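You operate a simulated robot arm through the tools that you are given. There is no shell and no other tool. Be economical: measure what you need, move in short steps, check, and stop when the job is done.

Carry out the task below with a simulated robot arm. There is one attempt and no reset: what you move stays moved.

TASK
Wipe the microscope stage clean, then focus on the gold reference device.
Fine: the smudge must go; put the wipe back; the device stays on the stage with the monitor at SHARP. What is to be rubbed or washed off counts as gone when no trace of it is left.

It is judged by the outcome, as a careful person would: the job done as asked, and still so three seconds after it is handed in. It fails if anything else is knocked over, pushed out of place, dropped, spilled or broken.

THE ROBOT
A 6-joint arm with a three-finger gripper, fixed in place. Base frame: the origin is at the foot of the arm, x ahead of it, y to its left, z up; the work surface is at about z = 0.92. Units: m, rad, N and s.
Its first joint turns from -2.897 to 2.897 rad. Payload 4.89 kg.
The tool frame sits at the grasp point between the pads (the TCP): z along the fingers, y along the line on which they close. The tips reach 0.03 m beyond it. Largest opening 0.164 m; the body of the gripper starts 0.125 m behind the TCP.
Orientation is that of the tool frame in the base frame, as a unit quaternion [x, y, z, w]. With the fingers straight down and closing along the base's y, the tool's x points along the base's -x, its y along +y and its z along -z.

THE INTERFACE
- The arm moves only by the tool step_arm. Its argument "increments" is text: rows parted by semicolons, each of 7 numbers parted by spaces: the shift along the tool's x, y, z in mm, then the turn, a rotation vector about the tool's x, y, z in rad, then the gripper command, from -1 (shut) to 1 (fully open), values between in proportion. In form: tx ty tz rx ry rz claw; .... A call has 1 to 8 rows; each row is the pose to reach, as a shift and turn from the pose commanded when the call began, along the tool's axes at that moment. A row lasts 0.2 s, in which the tool goes at most 0.05 m and 0.15 rad; a call with a longer step from one row to the next is refused whole, and so is a gripper value outside its range. A pose out of reach is approached as far as the arm can. The call stops where the force on the tool passes 90 N (or 10 N more than at its start, if that is more) or the arm is blocked; 0.2 s more then pass. Each finger travels about 0.108 m/s and halts on what it meets, pressing with about 38 N; the grip force reading is that of the motor and also rises with nothing between the fingers. The clock runs only during rows and for 0.2 s after the last one: add rows that repeat a pose to give the fingers time. It gives the time, the measured TCP pose, the force on the tool (base axes), the opening and the grip force at its end, in the units of the frame above (readings bear some noise), with the torque about the TCP (base axes, N m) and any sound that the robot's microphone picked up.
- Cameras (640 x 400 px; columns grow to the right, rows downward): "scene" is fixed at [0.4015, -0.6511, 1.5021]; the picture's right is [0.95, -0.30, 0.00], its down [-0.16, -0.49, -0.86] and it looks along [0.26, 0.82, -0.52] (base axes); focal length 230 px, centre (320, 200). "wrist" rides on the gripper at [0.076, -0.002, -0.152] in the tool frame; the picture's right is [0.02, 1.00, 0.00], its down [-0.88, 0.02, -0.47] and it looks along [-0.47, 0.01, 0.88] (tool axes); focal length 247 px, centre (320, 200). There is no depth. A picture from a camera that has moved, and an enlarged one, comes with that camera's place and axes in the base frame and with its lens.
- get_image(camera): a new picture of that camera. It takes no simulated time.
- move_column(by): slides the trunk up (or, below 0, down) by that many m; the arm rides with it, the base frame stays. It gives what a move gives, with no picture.
- close_up(camera, box): a new picture of the part [left, top, right, bottom] of that camera's present view, enlarged. It takes no simulated time.
- hand_in(): hands the job in; it is judged then, once.

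Work in short steps. Places have to be worked out from the pictures, the camera data and where the tool is seen: move nearer, look again, correct. Check each grasp and each placing, and mend what went wrong. You have 120 turns and 64 pictures in all, those below and enlarged ones among them. Open the gripper and draw the arm clear of the work before you hand the job in, unless the task says otherwise; then end with one line.

The tools are called after "Call:" as a command line: name --argument value ..., lists and objects as JSON in quotes. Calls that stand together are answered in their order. step_arm: Moves the arm, as the interface text tells. Its arguments: {"type":"object","properties":{"increments":{"type":"string"}},"required":["increments"]} The other tools are called the same way: move_column (by) slides the trunk up or down; get_image (camera) takes a picture; close_up (camera, box) takes an enlarged picture of a part of a camera's view; hand_in () hands the job in.

At the start:

```text
time: 0.0
eef_pos: [0.5346, 0.2235, 1.483]
orientation: [0.0, 1.0, 0.0, 0.0]
force: [-0.3, -1.1, 0.7]
ft_torque: [0.01, 0.0, 0.0]
opening: 0.1638
grasp_force: 0.0
trunk travel left (down, up): [-0.225, 0.165]
```

scene: 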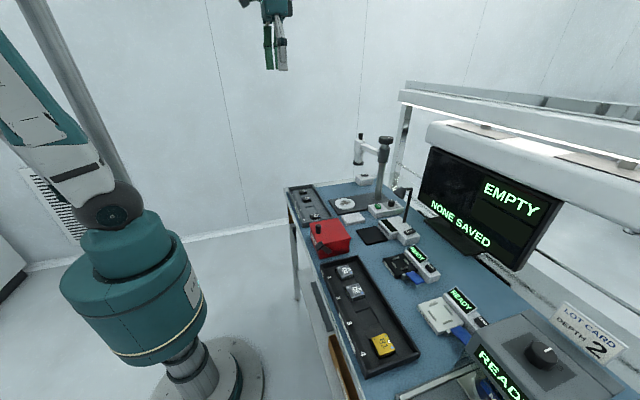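
wrist: 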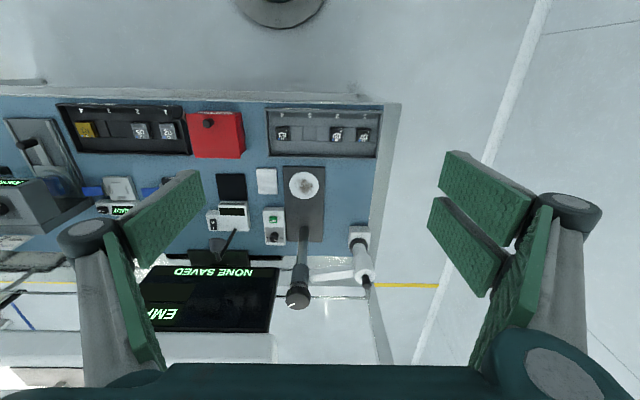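

The pictures show the bench with a microscope stage (white disc), trays, a white wipe next to it and a monitor. I'll enlarge the key parts before moving.

Call:
close_up --camera "wrist" --box '[180, 90, 400, 228]'

Call:
close_up --camera "wrist" --box '[0, 90, 220, 228]'

Call:
close_up --camera "scene" --box '[270, 120, 470, 245]'

```text
2.90 times, centred on (290, 159) of wrist
camera zoom: at [0.458, 0.2234, 1.6345], right [-0.02, 1.0, 0.0], down [0.88, 0.02, 0.47], along [0.47, 0.01, -0.88], focal length 716 px, centre (407, 319)
```

zoom: 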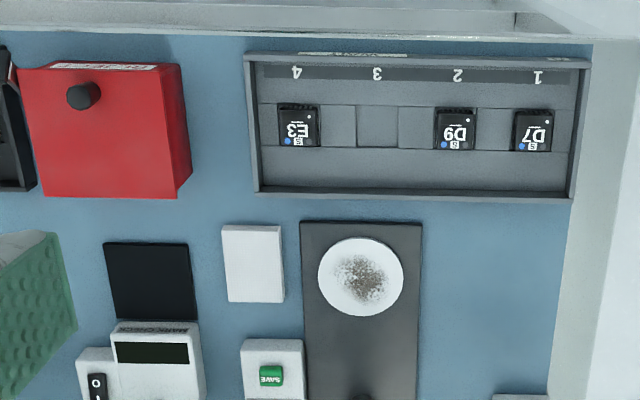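

```text
2.90 times, centred on (110, 159) of wrist
camera zoom: at [0.458, 0.2234, 1.6345], right [-0.02, 1.0, 0.0], down [0.88, 0.02, 0.47], along [0.47, 0.01, -0.88], focal length 716 px, centre (929, 319)
```

zoom: 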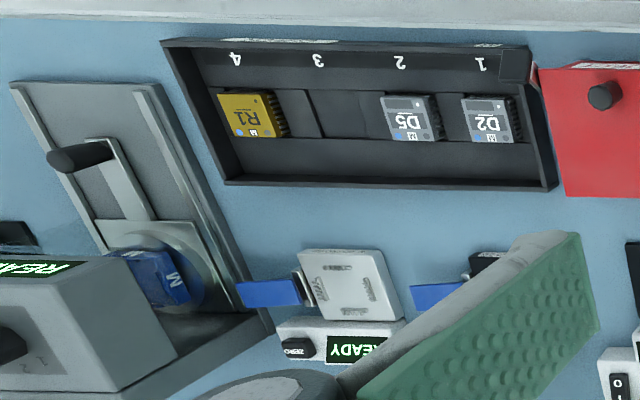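

```text
3.20 times, centred on (370, 182) of scene
camera zoom: at [0.4015, -0.6511, 1.5021], right [0.95, -0.3, 0.0], down [-0.16, -0.49, -0.86], along [0.26, 0.82, -0.52], focal length 736 px, centre (160, 256)
```

zoom: 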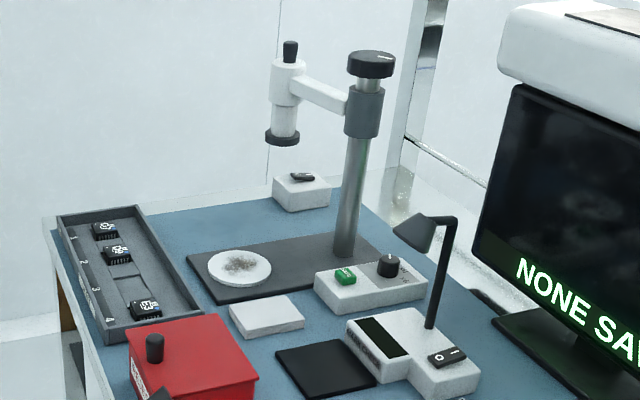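

The stage disc is at about (0.78, 0.18), the wipe at (0.77, 0.065), the gold R1 at (0.62, -0.42). The microscope head seems swung out to about (0.93, 0.35). I'll drop nearer to the stage for a look.

Call:
step_arm --increments "-12 -15 40 0 0 0 1; -24 -30 80 0 0 0 1; -36 -45 120 0 0 0 1; -48 -60 160 0 0 0 1; -60 -75 200 0 0 0 1; -72 -90 240 0 0 0 1; -85 -104 283 0 0 0 1"

Call:
get_image --camera "wrist"

```text
time: 1.6
eef_pos: [0.6181, 0.1208, 1.1993]
orientation: [-0.001, 1.0, 0.0, -0.001]
force: [-1.1, 0.0, 0.8]
ft_torque: [-0.02, -0.23, -0.01]
opening: 0.164
grasp_force: 0.1
trunk travel left (down, up): [-0.225, 0.165]
```

```text
58 pictures are left
camera wrist: at [0.5418, 0.1195, 1.3525], right [-0.02, 1.0, 0.0], down [0.88, 0.02, 0.47], along [0.47, 0.01, -0.88], focal length 247 px, centre (320, 200)
```

wrist: 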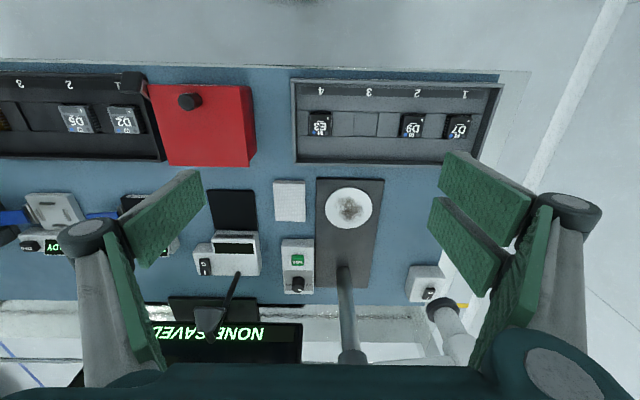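

Call:
close_up --camera "wrist" --box '[190, 165, 450, 327]'

Call:
close_up --camera "wrist" --box '[260, 170, 390, 251]'

Call:
close_up --camera "scene" --box '[325, 125, 445, 245]'

```text
2.46 times, centred on (320, 246) of wrist
camera zoom: at [0.5418, 0.1195, 1.3525], right [-0.02, 1.0, 0.0], down [0.88, 0.02, 0.47], along [0.47, 0.01, -0.88], focal length 608 px, centre (320, 87)
```

zoom: 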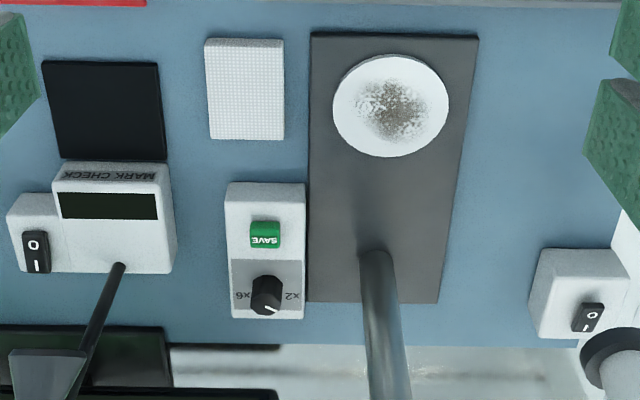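

```text
4.92 times, centred on (325, 210) of wrist
camera zoom: at [0.5418, 0.1195, 1.3525], right [-0.02, 1.0, 0.0], down [0.88, 0.02, 0.47], along [0.47, 0.01, -0.88], focal length 1216 px, centre (295, 148)
```

zoom: 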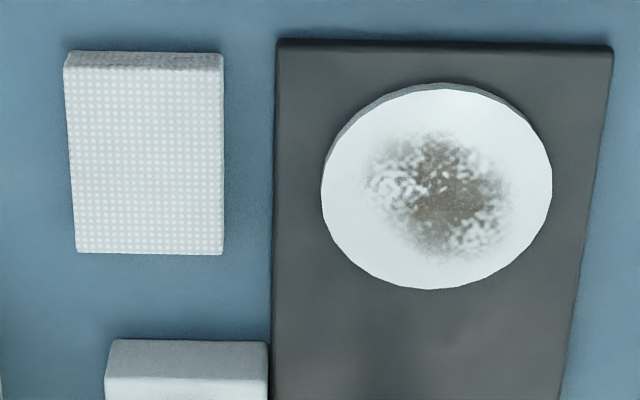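

```text
3.33 times, centred on (385, 185) of scene
camera zoom: at [0.4015, -0.6511, 1.5021], right [0.95, -0.3, 0.0], down [-0.16, -0.49, -0.86], along [0.26, 0.82, -0.52], focal length 766 px, centre (103, 250)
```

zoom: 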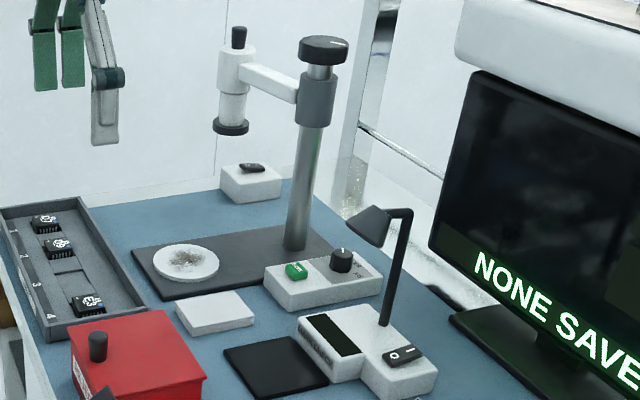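

The wipe appears 58 mm × 82 mm × 15 mm, centred near (0.772, 0.067); the knob on the post top is probably the focus, and the box knob is magnification ×6/×2. I'll go above the wipe with the opening at about 78 mm and look before grasping.

Call:
step_arm --increments "-31 -11 30 0 0 0 0.2; -62 -22 60 0 0 0 -0.05; -93 -33 90 0 0 0 -0.05; -124 -44 130 0 0 0 -0.05; -154 -54 170 0 0 0 -0.05; -154 -54 200 0 0 0 -0.05; -154 -54 200 0 0 0 -0.05"

Call:
get_image --camera "wrist"

Call:
close_up --camera "scene" --box '[310, 150, 430, 250]'

```text
refused: row 4 steps farther than a row can; nothing moved
```

```text
54 pictures are left
camera wrist: at [0.5418, 0.1195, 1.3525], right [-0.02, 1.0, 0.0], down [0.88, 0.02, 0.47], along [0.47, 0.01, -0.88], focal length 247 px, centre (320, 200)
```

wrist: 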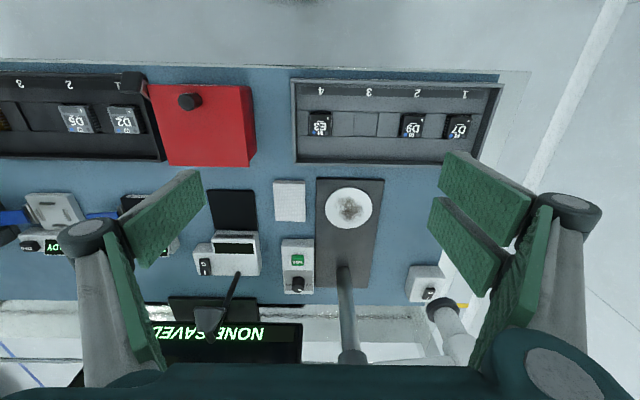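

```text
4.00 times, centred on (370, 200) of scene
camera zoom: at [0.4015, -0.6511, 1.5021], right [0.95, -0.3, 0.0], down [-0.16, -0.49, -0.86], along [0.26, 0.82, -0.52], focal length 920 px, centre (120, 200)
```

zoom: 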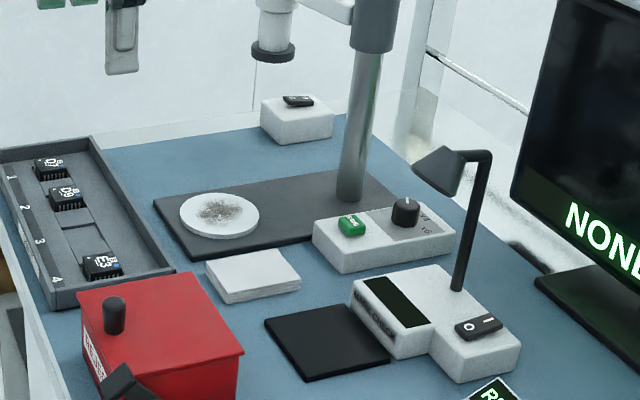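

One row was too long; I split the same move into smaller steps.

Call:
step_arm --increments "-25 -9 29 0 0 0 0.2; -51 -18 58 0 0 0 -0.05; -77 -27 86 0 0 0 -0.05; -103 -36 115 0 0 0 -0.05; -129 -45 145 0 0 0 -0.05; -154 -54 172 0 0 0 -0.05; -154 -54 200 0 0 0 -0.05; -154 -54 200 0 0 0 -0.05"

Call:
get_image --camera "wrist"

Call:
close_up --camera "scene" --box '[310, 150, 430, 250]'

```text
time: 3.4
eef_pos: [0.7742, 0.0668, 1.0009]
orientation: [0.0, 1.0, 0.0, 0.0]
force: [2.0, -0.7, 0.2]
ft_torque: [0.04, 0.13, -0.02]
opening: 0.0778
grasp_force: 0.1
trunk travel left (down, up): [-0.225, 0.165]
```

```text
52 pictures are left
camera wrist: at [0.6975, 0.0661, 1.1529], right [-0.02, 1.0, 0.0], down [0.88, 0.02, 0.47], along [0.47, 0.01, -0.88], focal length 247 px, centre (320, 200)
```

wrist: 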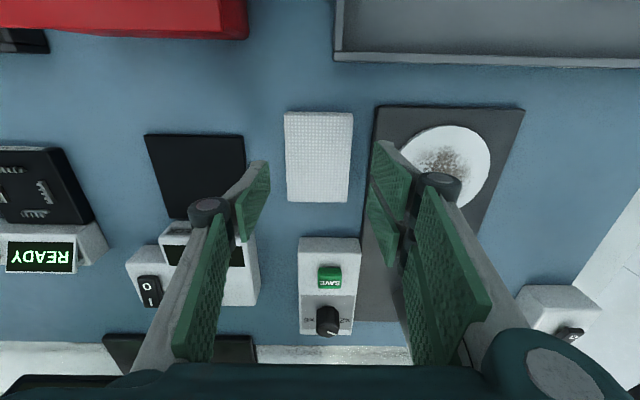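

```text
4.00 times, centred on (370, 200) of scene
camera zoom: at [0.4015, -0.6511, 1.5021], right [0.95, -0.3, 0.0], down [-0.16, -0.49, -0.86], along [0.26, 0.82, -0.52], focal length 920 px, centre (120, 200)
```

zoom: 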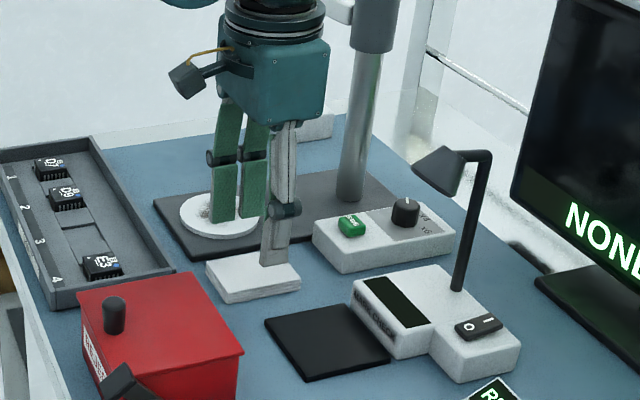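

The wipe is centred at about (0.774, 0.066), under the tool. I narrow to 70 mm and descend so the tips stay about 6 mm above the table, then close.

Call:
step_arm --increments "0 0 15 0 0 0 -0.13; 0 0 30 0 0 0 -0.13; 0 0 40 0 0 0 -0.13; 0 0 45 0 0 0 -0.13; 0 0 45 0 0 0 -0.4; 0 0 45 0 0 0 -0.4; 0 0 45 0 0 0 -0.4"

Call:
get_image --camera "wrist"

```text
time: 5.0
eef_pos: [0.7734, 0.0662, 0.9558]
orientation: [0.0, 1.0, 0.001, 0.0]
force: [-0.4, -0.1, 0.0]
ft_torque: [-0.02, 0.01, 0.0]
opening: 0.0586
grasp_force: 38.1
trunk travel left (down, up): [-0.225, 0.165]
```

```text
50 pictures are left
camera wrist: at [0.697, 0.0654, 1.1074], right [-0.02, 1.0, 0.0], down [0.88, 0.02, 0.47], along [0.47, 0.01, -0.88], focal length 247 px, centre (320, 200)
```

wrist: 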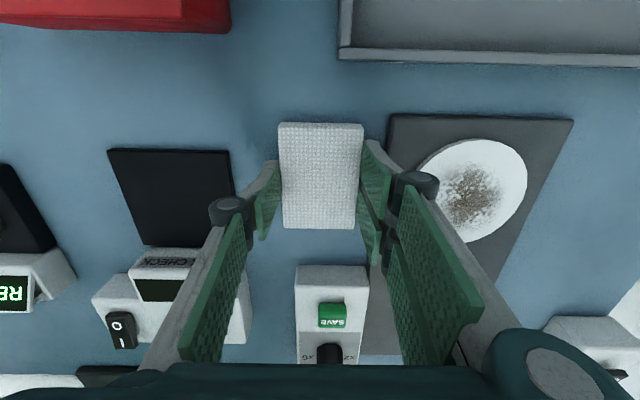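

Grip holds at 58.6 mm. I lift 45 mm and carry the wipe over the stage centre (~0.778, 0.182).

Call:
step_arm --increments "0 0 -25 0 0 0 -0.4; 0 0 -50 0 0 0 -0.4; -2 40 -50 0 0 0 -0.4; -4 80 -50 0 0 0 -0.4; -5 116 -50 0 0 0 -0.4; -5 116 -45 0 0 0 -0.4"

Call:
get_image --camera "wrist"

Call:
close_up --camera "scene" --box '[310, 150, 430, 250]'

```text
time: 6.4
eef_pos: [0.7782, 0.1838, 0.9993]
orientation: [-0.001, 1.0, 0.0, 0.0]
force: [0.8, 0.1, 0.0]
ft_torque: [-0.09, 0.0, 0.02]
opening: 0.0583
grasp_force: 37.4
trunk travel left (down, up): [-0.225, 0.165]
```

```text
49 pictures are left
camera wrist: at [0.7026, 0.1818, 1.1518], right [-0.02, 1.0, 0.0], down [0.88, 0.02, 0.47], along [0.47, 0.01, -0.88], focal length 247 px, centre (320, 200)
```

wrist: 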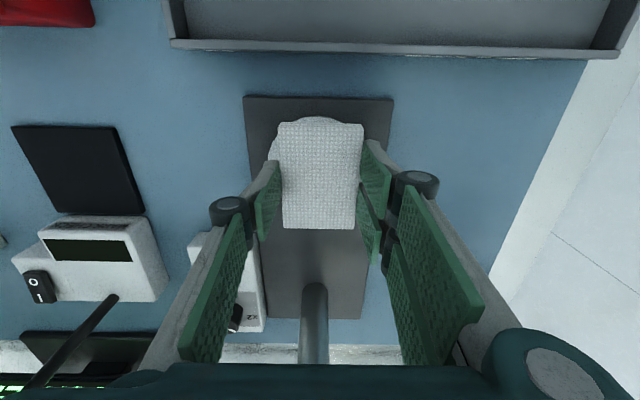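

```text
4.00 times, centred on (370, 200) of scene
camera zoom: at [0.4015, -0.6511, 1.5021], right [0.95, -0.3, 0.0], down [-0.16, -0.49, -0.86], along [0.26, 0.82, -0.52], focal length 920 px, centre (120, 200)
```

zoom: 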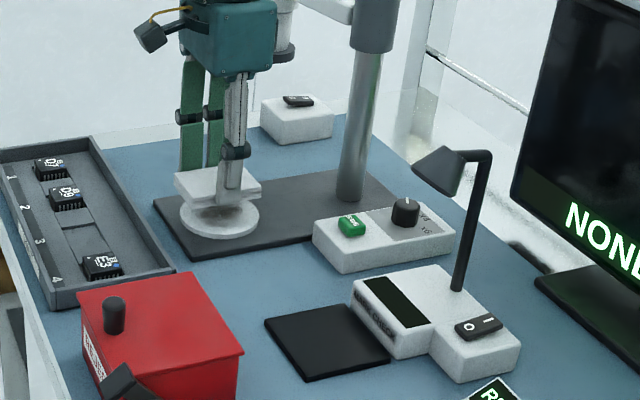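

The pad is over the stage. I lower gently in small steps to feel for contact.

Call:
step_arm --increments "0 0 8 0 0 0 -0.4; 0 0 14 0 0 0 -0.4; 0 0 17 0 0 0 -0.4; 0 0 20 0 0 0 -0.4"

```text
time: 7.4
eef_pos: [0.7793, 0.1829, 0.9799]
orientation: [0.0, 1.0, 0.0, 0.0]
force: [0.0, 0.2, 0.2]
ft_torque: [0.0, 0.02, 0.01]
opening: 0.0584
grasp_force: 38.2
trunk travel left (down, up): [-0.225, 0.165]
```

Call:
step_arm --increments "0 0 2 0 0 0 -0.4; 0 0 4 0 0 0 -0.4; 0 0 4 0 0 0 -0.4"

Call:
close_up --camera "scene" --box '[330, 170, 400, 230]'

```text
time: 8.2
eef_pos: [0.7789, 0.1832, 0.9763]
orientation: [0.0, 1.0, -0.001, 0.0]
force: [-0.5, -0.1, 0.0]
ft_torque: [0.04, 0.0, -0.01]
opening: 0.0585
grasp_force: 38.2
trunk travel left (down, up): [-0.225, 0.165]
```

```text
6.67 times, centred on (365, 200) of scene
camera zoom: at [0.4015, -0.6511, 1.5021], right [0.95, -0.3, 0.0], down [-0.16, -0.49, -0.86], along [0.26, 0.82, -0.52], focal length 1533 px, centre (20, 200)
```

zoom: 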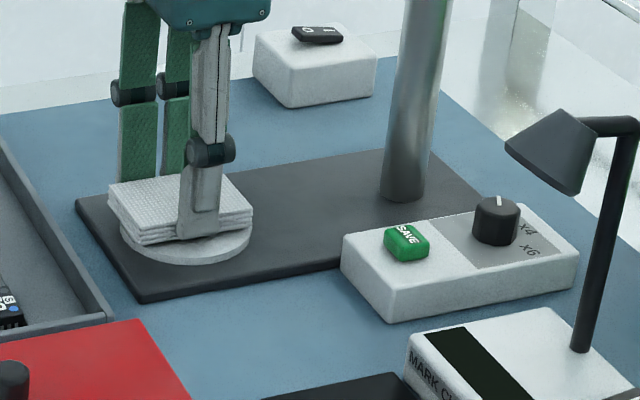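

Still no contact force but nearly touching. Continuing down a few millimetres.

Call:
step_arm --increments "0 0 2 0 0 0 -0.4; 0 0 3 0 0 0 -0.4; 0 0 4 0 0 0 -0.4; 0 0 4 0 0 0 -0.4"

```text
time: 9.2
eef_pos: [0.7792, 0.1832, 0.9718]
orientation: [-0.001, 1.0, 0.0, 0.0]
force: [-0.4, 0.3, -0.3]
ft_torque: [-0.01, 0.0, -0.02]
opening: 0.0582
grasp_force: 37.9
trunk travel left (down, up): [-0.225, 0.165]
```

Call:
step_arm --increments "0 0 1 0 0 0 -0.4; 0 0 2 0 0 0 -0.4; 0 0 3 0 0 0 -0.4; 0 0 3 0 0 0 -0.4"

Call:
close_up --camera "scene" --box '[330, 180, 370, 220]'

```text
time: 10.2
eef_pos: [0.7778, 0.1841, 0.9691]
orientation: [-0.001, 1.0, 0.0, 0.002]
force: [8.3, -0.2, 47.4]
ft_torque: [-0.09, -0.3, 0.04]
opening: 0.0586
grasp_force: 38.2
trunk travel left (down, up): [-0.225, 0.165]
```

```text
10.00 times, centred on (350, 200) of scene
camera zoom: at [0.4015, -0.6511, 1.5021], right [0.95, -0.3, 0.0], down [-0.16, -0.49, -0.86], along [0.26, 0.82, -0.52], focal length 2300 px, centre (20, 200)
```

zoom: 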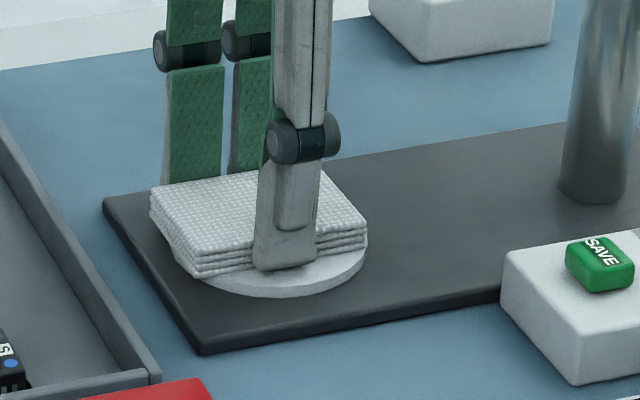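

Contact with 47 N: surface reached at TCP z ≈ 0.970. I ease off 1 mm and rub back and forth along y.

Call:
step_arm --increments "0 0 -1 0 0 0 -0.4; 0 15 -1 0 0 0 -0.4; 0 0 -1 0 0 0 -0.4; 0 -15 -1 0 0 0 -0.4; 0 0 -1 0 0 0 -0.4; 0 15 -1 0 0 0 -0.4; 0 -15 -1 0 0 0 -0.4; 0 0 -1 0 0 0 -0.4"

```text
time: 12.0
eef_pos: [0.7781, 0.1783, 0.9687]
orientation: [0.0, 1.0, 0.0, 0.001]
force: [-1.9, -9.5, 11.8]
ft_torque: [-0.36, -0.1, -0.05]
opening: 0.0583
grasp_force: 37.8
trunk travel left (down, up): [-0.225, 0.165]
```

Contact is kept at about 12 N. Now rub along x and diagonally.

Call:
step_arm --increments "15 4 0 0 0 0 -0.4; 0 4 0 0 0 0 -0.4; -15 4 0 0 0 0 -0.4; 0 4 0 0 0 0 -0.4; 15 14 0 0 0 0 -0.4; -15 14 0 0 0 0 -0.4; 0 4 0 0 0 0 -0.4; 0 4 0 0 0 0 -0.4"

Call:
step_arm --increments "15 -10 0 0 0 0 -0.4; -15 -10 0 0 0 0 -0.4; -20 0 0 0 0 0 -0.4; -15 15 0 0 0 0 -0.4; 15 15 0 0 0 0 -0.4; 20 0 0 0 0 0 -0.4; 0 0 0 0 0 0 -0.4; 0 0 0 0 0 0 -0.4"

```text
time: 13.8
eef_pos: [0.7794, 0.1855, 0.9671]
orientation: [-0.001, 1.0, 0.0, 0.0]
force: [0.4, -0.7, 2.7]
ft_torque: [-0.08, 0.11, 0.06]
opening: 0.0582
grasp_force: 37.8
trunk travel left (down, up): [-0.225, 0.165]
```

```text
time: 15.6
eef_pos: [0.7776, 0.1857, 0.9684]
orientation: [0.001, 1.0, 0.0, 0.0]
force: [-0.2, 1.2, -0.6]
ft_torque: [-0.01, 0.01, 0.0]
opening: 0.0587
grasp_force: 37.8
trunk travel left (down, up): [-0.225, 0.165]
```

Force has dropped to nothing (the pad slid slightly up in the fingers, perhaps). I lift and move aside to look at the stage.

Call:
step_arm --increments "0 0 -20 0 0 0 -0.4; 0 0 -40 0 0 0 -0.4; 2 -40 -45 0 0 0 -0.4; 4 -80 -45 0 0 0 -0.4; 5 -118 -45 0 0 0 -0.4; 5 -118 -45 0 0 0 -0.4"

Call:
close_up --camera "scene" --box '[325, 175, 405, 225]'

Call:
get_image --camera "wrist"

```text
time: 17.0
eef_pos: [0.7722, 0.0654, 1.0162]
orientation: [0.0, 1.0, 0.0, 0.0]
force: [0.0, -0.1, -0.4]
ft_torque: [0.09, 0.02, 0.01]
opening: 0.0583
grasp_force: 38.1
trunk travel left (down, up): [-0.225, 0.165]
```

```text
8.00 times, centred on (365, 200) of scene
camera zoom: at [0.4015, -0.6511, 1.5021], right [0.95, -0.3, 0.0], down [-0.16, -0.49, -0.86], along [0.26, 0.82, -0.52], focal length 1840 px, centre (-40, 200)
```

zoom: 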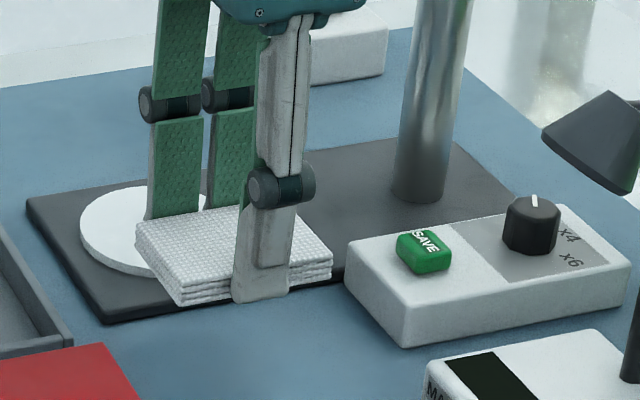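

```text
44 pictures are left
camera wrist: at [0.6959, 0.0647, 1.1674], right [-0.02, 1.0, 0.0], down [0.88, 0.02, 0.47], along [0.47, 0.01, -0.88], focal length 247 px, centre (320, 200)
```

wrist: 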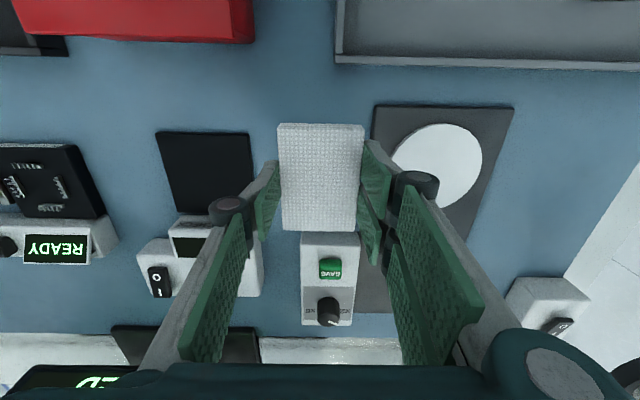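

The disc looks clean; I'll enlarge it to check for traces.

Call:
close_up --camera "wrist" --box '[380, 110, 500, 220]'

```text
3.64 times, centred on (440, 165) of wrist
camera zoom: at [0.6959, 0.0647, 1.1674], right [-0.02, 1.0, 0.0], down [0.88, 0.02, 0.47], along [0.47, 0.01, -0.88], focal length 898 px, centre (-116, 327)
```

zoom: 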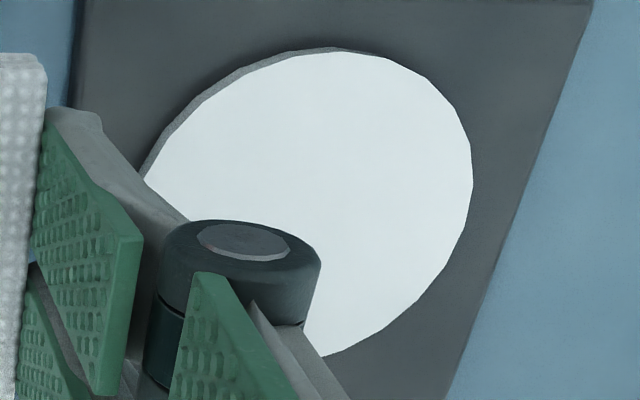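

No trace visible. Now put the wipe back at its original place (0.773, 0.066), lowering gently.

Call:
step_arm --increments "-1 1 20 0 0 0 -0.4; -1 1 40 0 0 0 -0.4; -1 1 52 0 0 0 -0.4; -1 1 58 0 0 0 -0.4; -1 1 60 0 0 0 -0.4; -1 1 60 0 0 0 -0.4"

Call:
close_up --camera "scene" --box '[325, 195, 385, 235]'

```text
time: 18.4
eef_pos: [0.774, 0.0704, 0.9545]
orientation: [0.0, 1.0, 0.001, 0.0]
force: [0.0, -0.4, 0.0]
ft_torque: [-0.02, 0.02, 0.0]
opening: 0.0583
grasp_force: 38.0
trunk travel left (down, up): [-0.225, 0.165]
```

```text
10.00 times, centred on (355, 215) of scene
camera zoom: at [0.4015, -0.6511, 1.5021], right [0.95, -0.3, 0.0], down [-0.16, -0.49, -0.86], along [0.26, 0.82, -0.52], focal length 2300 px, centre (-30, 50)
```

zoom: 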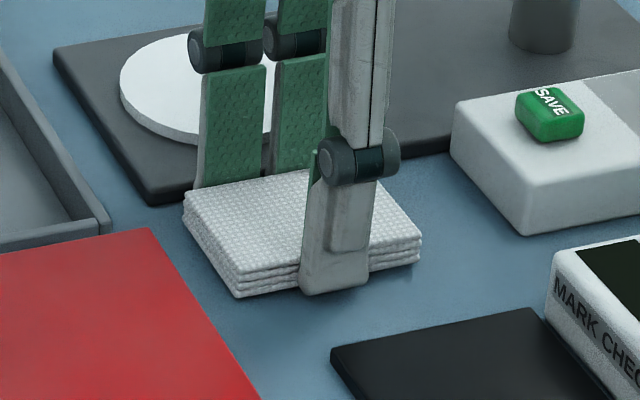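

Close to the table; y is about 4 mm too far left, so I correct and lower the last few millimetres.

Call:
step_arm --increments "0 -2 0 0 0 0 -0.4; 0 -3 1 0 0 0 -0.4; 0 -3 2 0 0 0 -0.4; 0 -3 3 0 0 0 -0.4; 0 -3 3 0 0 0 -0.4"

```text
time: 19.6
eef_pos: [0.774, 0.0653, 0.9513]
orientation: [0.001, 1.0, 0.0, 0.0]
force: [0.3, -0.5, 2.9]
ft_torque: [-0.04, 0.06, -0.01]
opening: 0.0585
grasp_force: 37.6
trunk travel left (down, up): [-0.225, 0.165]
```

Light contact (3 N) is felt: the wipe is down. Open slightly and rise.

Call:
step_arm --increments "0 0 0 0 0 0 -0.13; 0 0 0 0 0 0 -0.13; 0 0 -20 0 0 0 -0.13; 0 0 -60 0 0 0 -0.13; 0 0 -100 0 0 0 -0.05; 20 0 -140 0 0 0 0; 40 0 -180 0 0 0 0.2; 50 0 -200 0 0 0 0.2"

Call:
get_image --camera "wrist"

Call:
close_up --camera "wrist" --box '[250, 110, 460, 240]'

```text
time: 21.4
eef_pos: [0.7243, 0.0666, 1.1528]
orientation: [0.0, 1.0, 0.0, 0.0]
force: [0.1, 0.6, 0.1]
ft_torque: [0.02, 0.02, 0.02]
opening: 0.0985
grasp_force: 0.1
trunk travel left (down, up): [-0.225, 0.165]
```

```text
41 pictures are left
camera wrist: at [0.6484, 0.0656, 1.3038], right [-0.02, 1.0, 0.0], down [0.88, 0.02, 0.47], along [0.47, 0.01, -0.88], focal length 247 px, centre (320, 200)
```

wrist: 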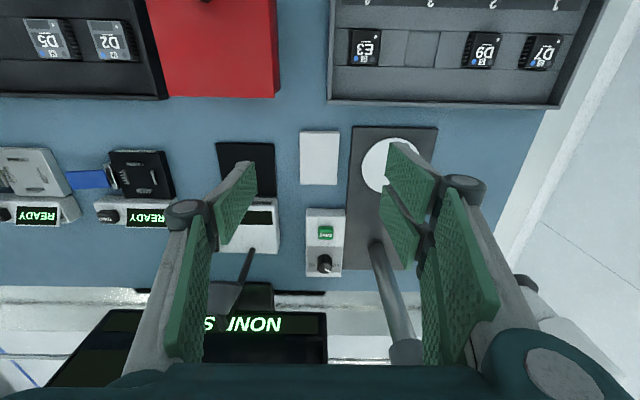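

```text
3.05 times, centred on (355, 175) of wrist
camera zoom: at [0.6484, 0.0656, 1.3038], right [-0.02, 1.0, 0.0], down [0.88, 0.02, 0.47], along [0.47, 0.01, -0.88], focal length 753 px, centre (213, 276)
```

zoom: 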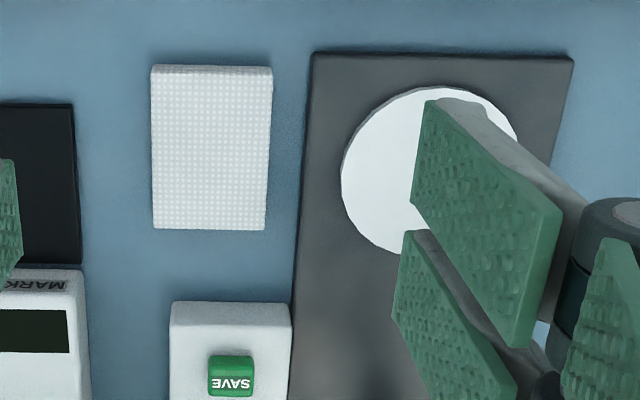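

The wipe is back in place. Now I travel to the gold device at about (0.62, -0.42), staying high.

Call:
step_arm --increments "17 -42 0 0 0 0 0.2; 34 -84 0 0 0 0 0.2; 51 -126 0 0 0 0 0.2; 68 -168 0 0 0 0 0.2; 85 -210 0 0 0 0 0.2; 102 -252 0 0 0 0 0.2"

Call:
step_arm --increments "17 -42 8 0 0 0 0.2; 34 -84 16 0 0 0 0.2; 51 -126 24 0 0 0 0.2; 68 -168 32 0 0 0 0.2; 85 -210 40 0 0 0 0.2; 100 -235 50 0 0 0 0.2"

Call:
get_image --camera "wrist"

Call:
close_up --camera "scene" --box '[310, 240, 430, 390]'

```text
time: 22.8
eef_pos: [0.6239, -0.1847, 1.1501]
orientation: [0.0, 1.0, 0.0, -0.001]
force: [0.0, 1.8, 0.7]
ft_torque: [-0.2, 0.1, -0.02]
opening: 0.0984
grasp_force: 0.1
trunk travel left (down, up): [-0.225, 0.165]
```

```text
time: 24.2
eef_pos: [0.5219, -0.4202, 1.101]
orientation: [0.0, 1.0, 0.0, 0.0]
force: [0.0, 1.0, -0.1]
ft_torque: [-0.14, 0.03, 0.0]
opening: 0.0982
grasp_force: 0.1
trunk travel left (down, up): [-0.225, 0.165]
```

```text
39 pictures are left
camera wrist: at [0.4462, -0.4212, 1.2535], right [-0.02, 1.0, 0.0], down [0.88, 0.02, 0.47], along [0.47, 0.01, -0.88], focal length 247 px, centre (320, 200)
```

wrist: 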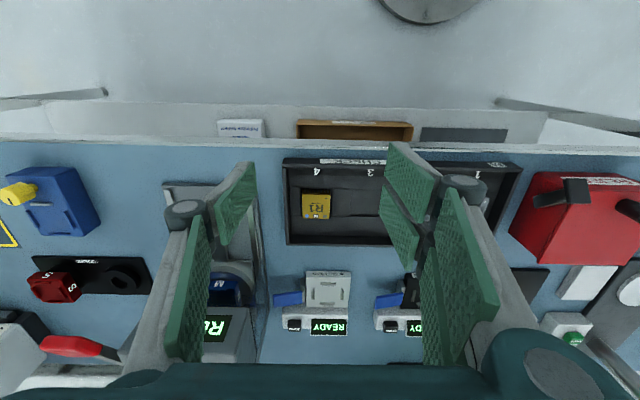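

```text
2.67 times, centred on (370, 315) of scene
camera zoom: at [0.4015, -0.6511, 1.5021], right [0.95, -0.3, 0.0], down [-0.16, -0.49, -0.86], along [0.26, 0.82, -0.52], focal length 613 px, centre (187, -107)
```

zoom: 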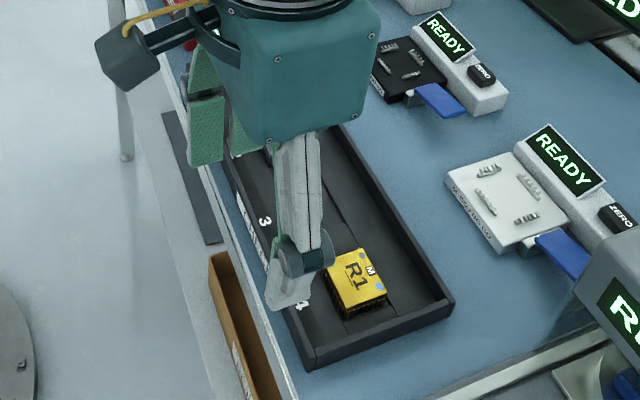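

The gold R1 sits at about (0.62, -0.423). I move nearer for a detailed look at the device and tray walls.

Call:
step_arm --increments "-20 -1 -0 0 0 0 0; -40 -2 30 0 0 0 0; -60 -3 60 0 0 0 0; -60 -3 70 0 0 0 0"

Call:
close_up --camera "wrist" --box '[220, 100, 420, 250]'

Call:
close_up --camera "scene" --box '[340, 310, 440, 390]'

```text
time: 25.2
eef_pos: [0.5831, -0.4238, 1.0294]
orientation: [0.0, 1.0, -0.001, 0.0]
force: [0.1, 0.1, -0.4]
ft_torque: [0.02, 0.12, -0.01]
opening: 0.0821
grasp_force: 0.0
trunk travel left (down, up): [-0.225, 0.165]
```

```text
2.67 times, centred on (320, 175) of wrist
camera zoom: at [0.5065, -0.4252, 1.1825], right [-0.02, 1.0, 0.0], down [0.88, 0.02, 0.47], along [0.47, 0.01, -0.88], focal length 659 px, centre (320, 267)
```

zoom: 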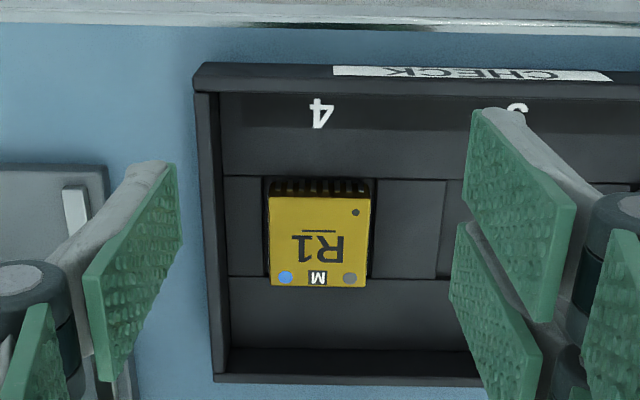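

```text
5.00 times, centred on (390, 350) of scene
camera zoom: at [0.4015, -0.6511, 1.5021], right [0.95, -0.3, 0.0], down [-0.16, -0.49, -0.86], along [0.26, 0.82, -0.52], focal length 1150 px, centre (-30, -550)
```

zoom: 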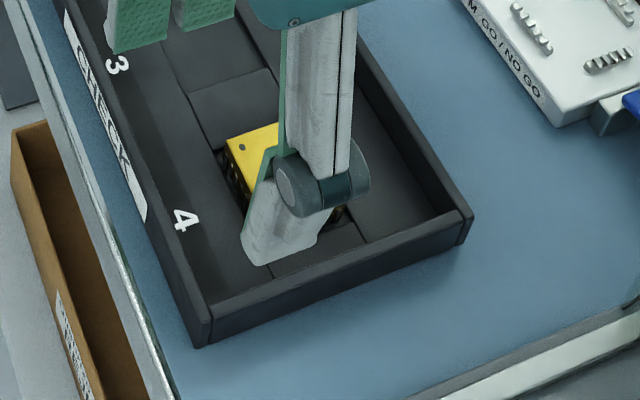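

The device is ~40 mm square, centred at about (0.619, -0.4235), top z ≈ 0.95. I move above it with a 50 mm opening and check alignment.

Call:
step_arm --increments "-18 0 0 0 0 0 -0.2; -36 0 5 0 0 0 -0.39; -36 0 15 0 0 0 -0.39; -36 0 30 0 0 0 -0.39; -36 0 30 0 0 0 -0.39"

Call:
close_up --camera "wrist" --box '[220, 70, 420, 220]'

Call:
close_up --camera "scene" --box '[340, 310, 440, 390]'

```text
time: 26.4
eef_pos: [0.6183, -0.423, 0.9998]
orientation: [0.0, 1.0, 0.0, 0.0]
force: [-0.4, 0.0, -0.6]
ft_torque: [0.01, 0.02, 0.02]
opening: 0.05
grasp_force: 0.1
trunk travel left (down, up): [-0.225, 0.165]
```

```text
2.67 times, centred on (320, 145) of wrist
camera zoom: at [0.5429, -0.4251, 1.1529], right [-0.02, 1.0, 0.0], down [0.88, 0.02, 0.47], along [0.47, 0.01, -0.88], focal length 659 px, centre (320, 347)
```

zoom: 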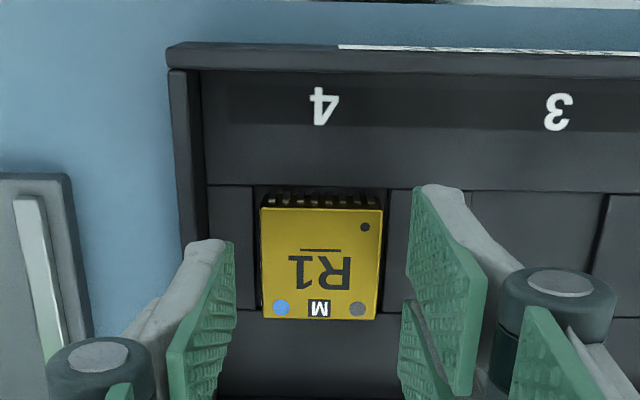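

```text
5.00 times, centred on (390, 350) of scene
camera zoom: at [0.4015, -0.6511, 1.5021], right [0.95, -0.3, 0.0], down [-0.16, -0.49, -0.86], along [0.26, 0.82, -0.52], focal length 1150 px, centre (-30, -550)
```

zoom: 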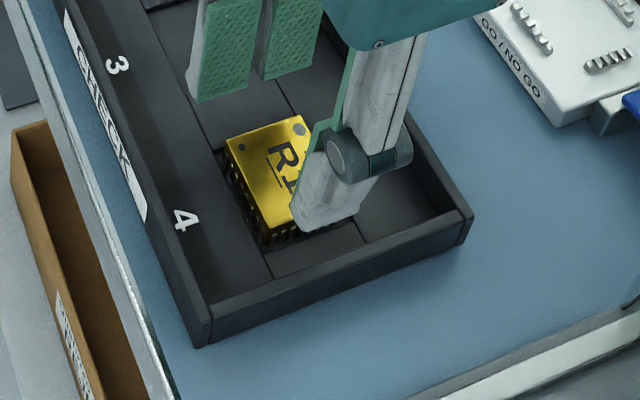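

Alignment is good laterally. I descend slowly to TCP 0.978 and look at how far the tips are beside the device.

Call:
step_arm --increments "0 0 8 0 0 0 -0.39; 0 0 14 0 0 0 -0.39; 0 0 18 0 0 0 -0.39; 0 0 22 0 0 0 -0.39; 0 0 22 0 0 0 -0.39"

Call:
close_up --camera "wrist" --box '[260, 100, 380, 190]'

Call:
close_up --camera "scene" --box '[350, 320, 420, 380]'

```text
time: 27.6
eef_pos: [0.6198, -0.4229, 0.9793]
orientation: [-0.001, 1.0, 0.001, 0.0]
force: [0.1, 0.1, -0.3]
ft_torque: [0.03, -0.01, 0.01]
opening: 0.0503
grasp_force: 0.0
trunk travel left (down, up): [-0.225, 0.165]
```

```text
4.44 times, centred on (320, 145) of wrist
camera zoom: at [0.5433, -0.4245, 1.1313], right [-0.02, 1.0, 0.0], down [0.88, 0.02, 0.47], along [0.47, 0.01, -0.88], focal length 1098 px, centre (320, 444)
```

zoom: 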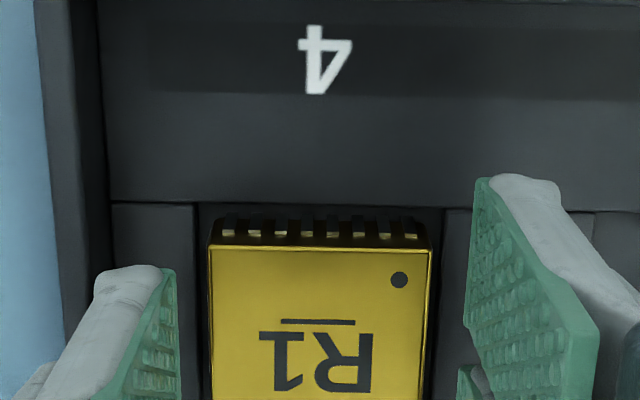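

```text
6.67 times, centred on (385, 350) of scene
camera zoom: at [0.4015, -0.6511, 1.5021], right [0.95, -0.3, 0.0], down [-0.16, -0.49, -0.86], along [0.26, 0.82, -0.52], focal length 1533 px, centre (-113, -800)
```

zoom: 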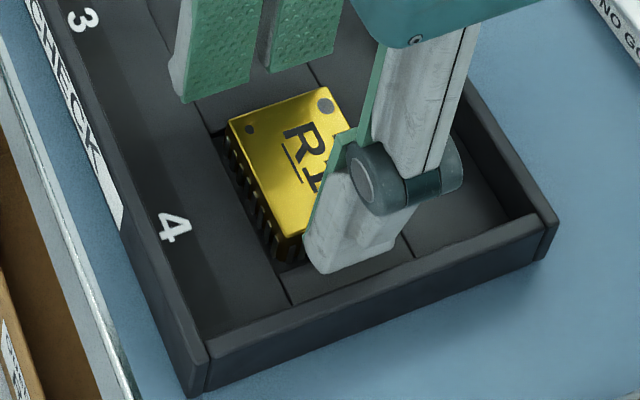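

Tips are near the top of the lid. I lower a further 8 mm in tiny steps watching force.

Call:
step_arm --increments "0 0 3 0 0 0 -0.39; 0 0 5 0 0 0 -0.39; 0 0 7 0 0 0 -0.39; 0 0 8 0 0 0 -0.39; 0 0 8 0 0 0 -0.39"

Call:
close_up --camera "scene" --box '[350, 320, 420, 380]'

```text
time: 28.8
eef_pos: [0.6192, -0.4249, 0.9701]
orientation: [0.0, 1.0, 0.0, 0.0]
force: [-0.3, 0.1, -0.3]
ft_torque: [-0.01, -0.01, 0.0]
opening: 0.0499
grasp_force: 0.1
trunk travel left (down, up): [-0.225, 0.165]
```

```text
6.67 times, centred on (385, 350) of scene
camera zoom: at [0.4015, -0.6511, 1.5021], right [0.95, -0.3, 0.0], down [-0.16, -0.49, -0.86], along [0.26, 0.82, -0.52], focal length 1533 px, centre (-113, -800)
```

zoom: 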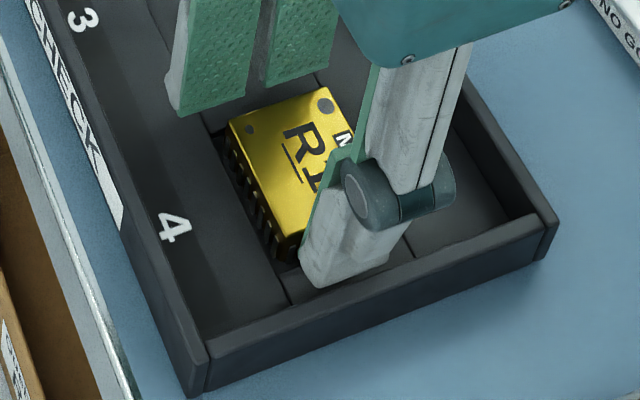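

No contact yet, tips at z≈0.940. Lower 4 mm more, then close on the device.

Call:
step_arm --increments "0 0 2 0 0 0 -0.39; 0 0 4 0 0 0 -0.39; 0 0 4 0 0 0 -0.6; 0 0 4 0 0 0 -0.6; 0 0 4 0 0 0 -0.6"

Call:
close_up --camera "scene" --box '[350, 320, 420, 380]'

```text
time: 30.0
eef_pos: [0.6192, -0.4235, 0.9665]
orientation: [0.001, 1.0, 0.001, 0.0]
force: [1.1, 0.4, 4.1]
ft_torque: [0.02, -0.05, 0.01]
opening: 0.0413
grasp_force: 38.4
trunk travel left (down, up): [-0.225, 0.165]
```

```text
6.67 times, centred on (385, 350) of scene
camera zoom: at [0.4015, -0.6511, 1.5021], right [0.95, -0.3, 0.0], down [-0.16, -0.49, -0.86], along [0.26, 0.82, -0.52], focal length 1533 px, centre (-113, -800)
```

zoom: 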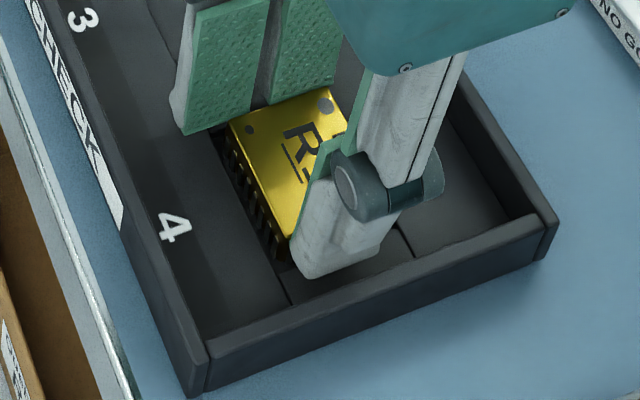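

Gripped at 41 mm. Lift straight up and check.

Call:
step_arm --increments "0 0 -10 0 0 0 -0.6; 0 0 -30 0 0 0 -0.6; 0 0 -60 0 0 0 -0.6; 0 0 -100 0 0 0 -0.6; 0 0 -100 0 0 0 -0.6"

Call:
close_up --camera "scene" --box '[320, 240, 440, 380]'

Call:
close_up --camera "wrist" --box '[240, 80, 400, 200]'

```text
time: 31.2
eef_pos: [0.6169, -0.4223, 1.0693]
orientation: [-0.001, 1.0, 0.0, -0.001]
force: [-0.8, 0.7, -0.1]
ft_torque: [-0.05, -0.09, -0.01]
opening: 0.0412
grasp_force: 38.3
trunk travel left (down, up): [-0.225, 0.165]
```

```text
2.86 times, centred on (380, 310) of scene
camera zoom: at [0.4015, -0.6511, 1.5021], right [0.95, -0.3, 0.0], down [-0.16, -0.49, -0.86], along [0.26, 0.82, -0.52], focal length 657 px, centre (149, -114)
```

zoom: 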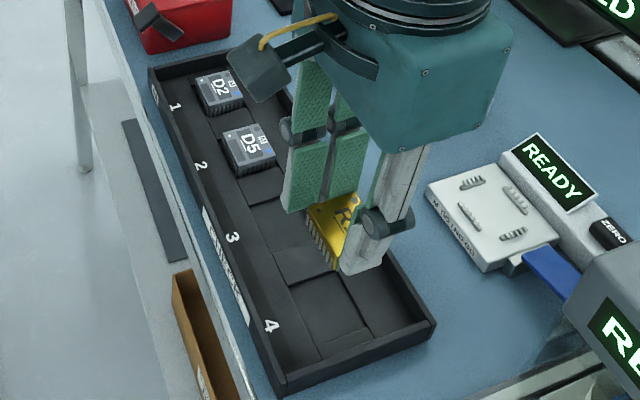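

```text
3.33 times, centred on (320, 140) of wrist
camera zoom: at [0.5407, -0.4245, 1.2208], right [-0.02, 1.0, 0.0], down [0.88, 0.02, 0.47], along [0.47, 0.01, -0.88], focal length 823 px, centre (320, 400)
```

zoom: 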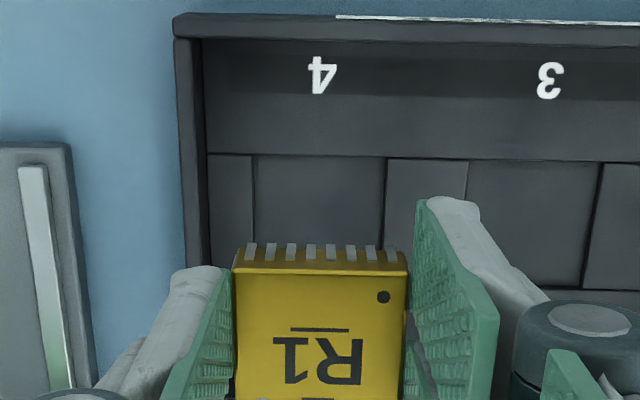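

Device held. Carry it high over to the stage.

Call:
step_arm --increments "-12 43 -12 0 0 0 -0.6; -23 86 -24 0 0 0 -0.6; -35 129 -36 0 0 0 -0.6; -46 172 -48 0 0 0 -0.6; -58 215 -60 0 0 0 -0.6; -69 258 -70 0 0 0 -0.6; -80 303 -80 0 0 0 -0.6"

Call:
step_arm --increments "-12 43 5 0 0 0 -0.6; -23 86 10 0 0 0 -0.6; -35 129 20 0 0 0 -0.6; -46 172 30 0 0 0 -0.6; -58 215 50 0 0 0 -0.6; -69 258 70 0 0 0 -0.6; -81 302 90 0 0 0 -0.6; -81 302 110 0 0 0 -0.6"

Call:
get_image --camera "wrist"

```text
time: 32.8
eef_pos: [0.6996, -0.1203, 1.1493]
orientation: [0.001, 1.0, 0.0, -0.001]
force: [0.2, -1.6, -0.7]
ft_torque: [0.23, 0.0, -0.02]
opening: 0.041
grasp_force: 38.2
trunk travel left (down, up): [-0.225, 0.165]
```

```text
time: 34.6
eef_pos: [0.7802, 0.1812, 1.0394]
orientation: [-0.001, 1.0, 0.0, 0.0]
force: [1.3, 1.0, -0.6]
ft_torque: [-0.09, 0.01, 0.0]
opening: 0.0408
grasp_force: 38.0
trunk travel left (down, up): [-0.225, 0.165]
```

```text
27 pictures are left
camera wrist: at [0.7038, 0.1806, 1.1907], right [-0.02, 1.0, 0.0], down [0.88, 0.02, 0.47], along [0.47, 0.01, -0.88], focal length 247 px, centre (320, 200)
```

wrist: 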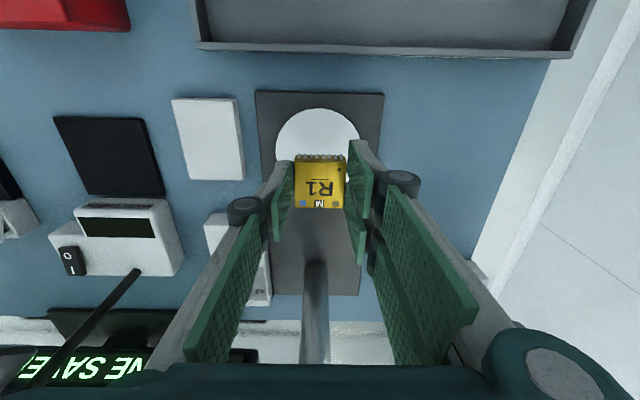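

Device is over the disc (centre ≈ (0.783, 0.181)). Lower to just above contact.

Call:
step_arm --increments "-1 0 15 0 0 0 -0.6; -2 0 30 0 0 0 -0.6; -3 0 45 0 0 0 -0.6; -3 0 55 0 0 0 -0.6; -3 0 58 0 0 0 -0.6; -3 0 60 0 0 0 -0.6"

Call:
close_up --camera "scene" --box '[330, 180, 380, 220]'

```text
time: 36.0
eef_pos: [0.7825, 0.181, 0.9781]
orientation: [0.0, 1.0, 0.0, 0.0]
force: [4.8, 1.9, 27.3]
ft_torque: [0.02, -0.25, 0.02]
opening: 0.0413
grasp_force: 37.9
trunk travel left (down, up): [-0.225, 0.165]
```

```text
10.00 times, centred on (355, 200) of scene
camera zoom: at [0.4015, -0.6511, 1.5021], right [0.95, -0.3, 0.0], down [-0.16, -0.49, -0.86], along [0.26, 0.82, -0.52], focal length 2300 px, centre (-30, 200)
```

zoom: 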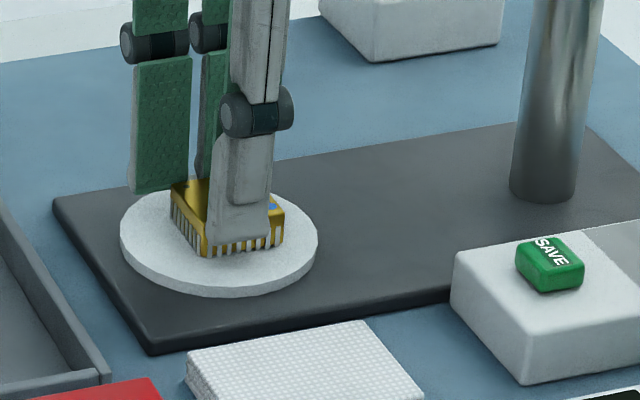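

Contact at 27 N; device stands on the disc. Release and rise.

Call:
step_arm --increments "0 0 -1 0 0 0 -0.55; 0 0 -1 0 0 0 -0.3; 0 0 -2 0 0 0 -0.3; 0 0 -25 0 0 0 -0.3; 10 0 -65 0 0 0 -0.3; 40 0 -100 0 0 0 -0.3; 70 0 -135 0 0 0 -0.3; 100 0 -170 0 0 0 -0.3"

Call:
get_image --camera "scene"

Call:
get_image --camera "wrist"

```text
time: 37.8
eef_pos: [0.6821, 0.1809, 1.147]
orientation: [0.0, 1.0, 0.0, 0.0]
force: [1.4, -0.2, -1.3]
ft_torque: [0.02, 0.24, 0.01]
opening: 0.0571
grasp_force: 0.0
trunk travel left (down, up): [-0.225, 0.165]
```

```text
25 pictures are left
```

scene: 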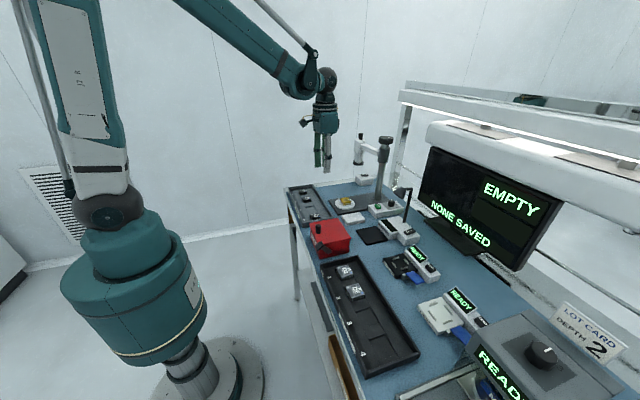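

```text
24 pictures are left
camera wrist: at [0.6058, 0.1801, 1.2995], right [-0.02, 1.0, 0.0], down [0.88, 0.02, 0.47], along [0.47, 0.01, -0.88], focal length 247 px, centre (320, 200)
```

wrist: 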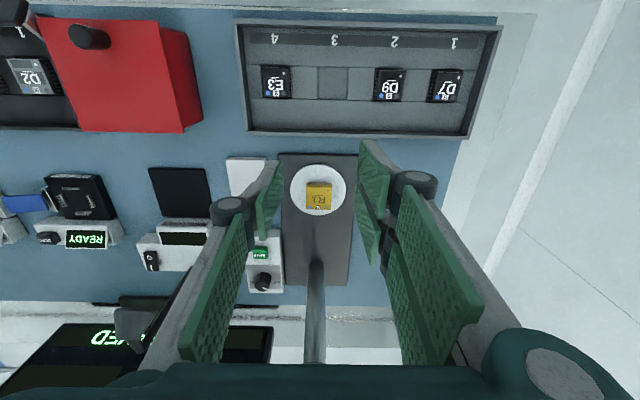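

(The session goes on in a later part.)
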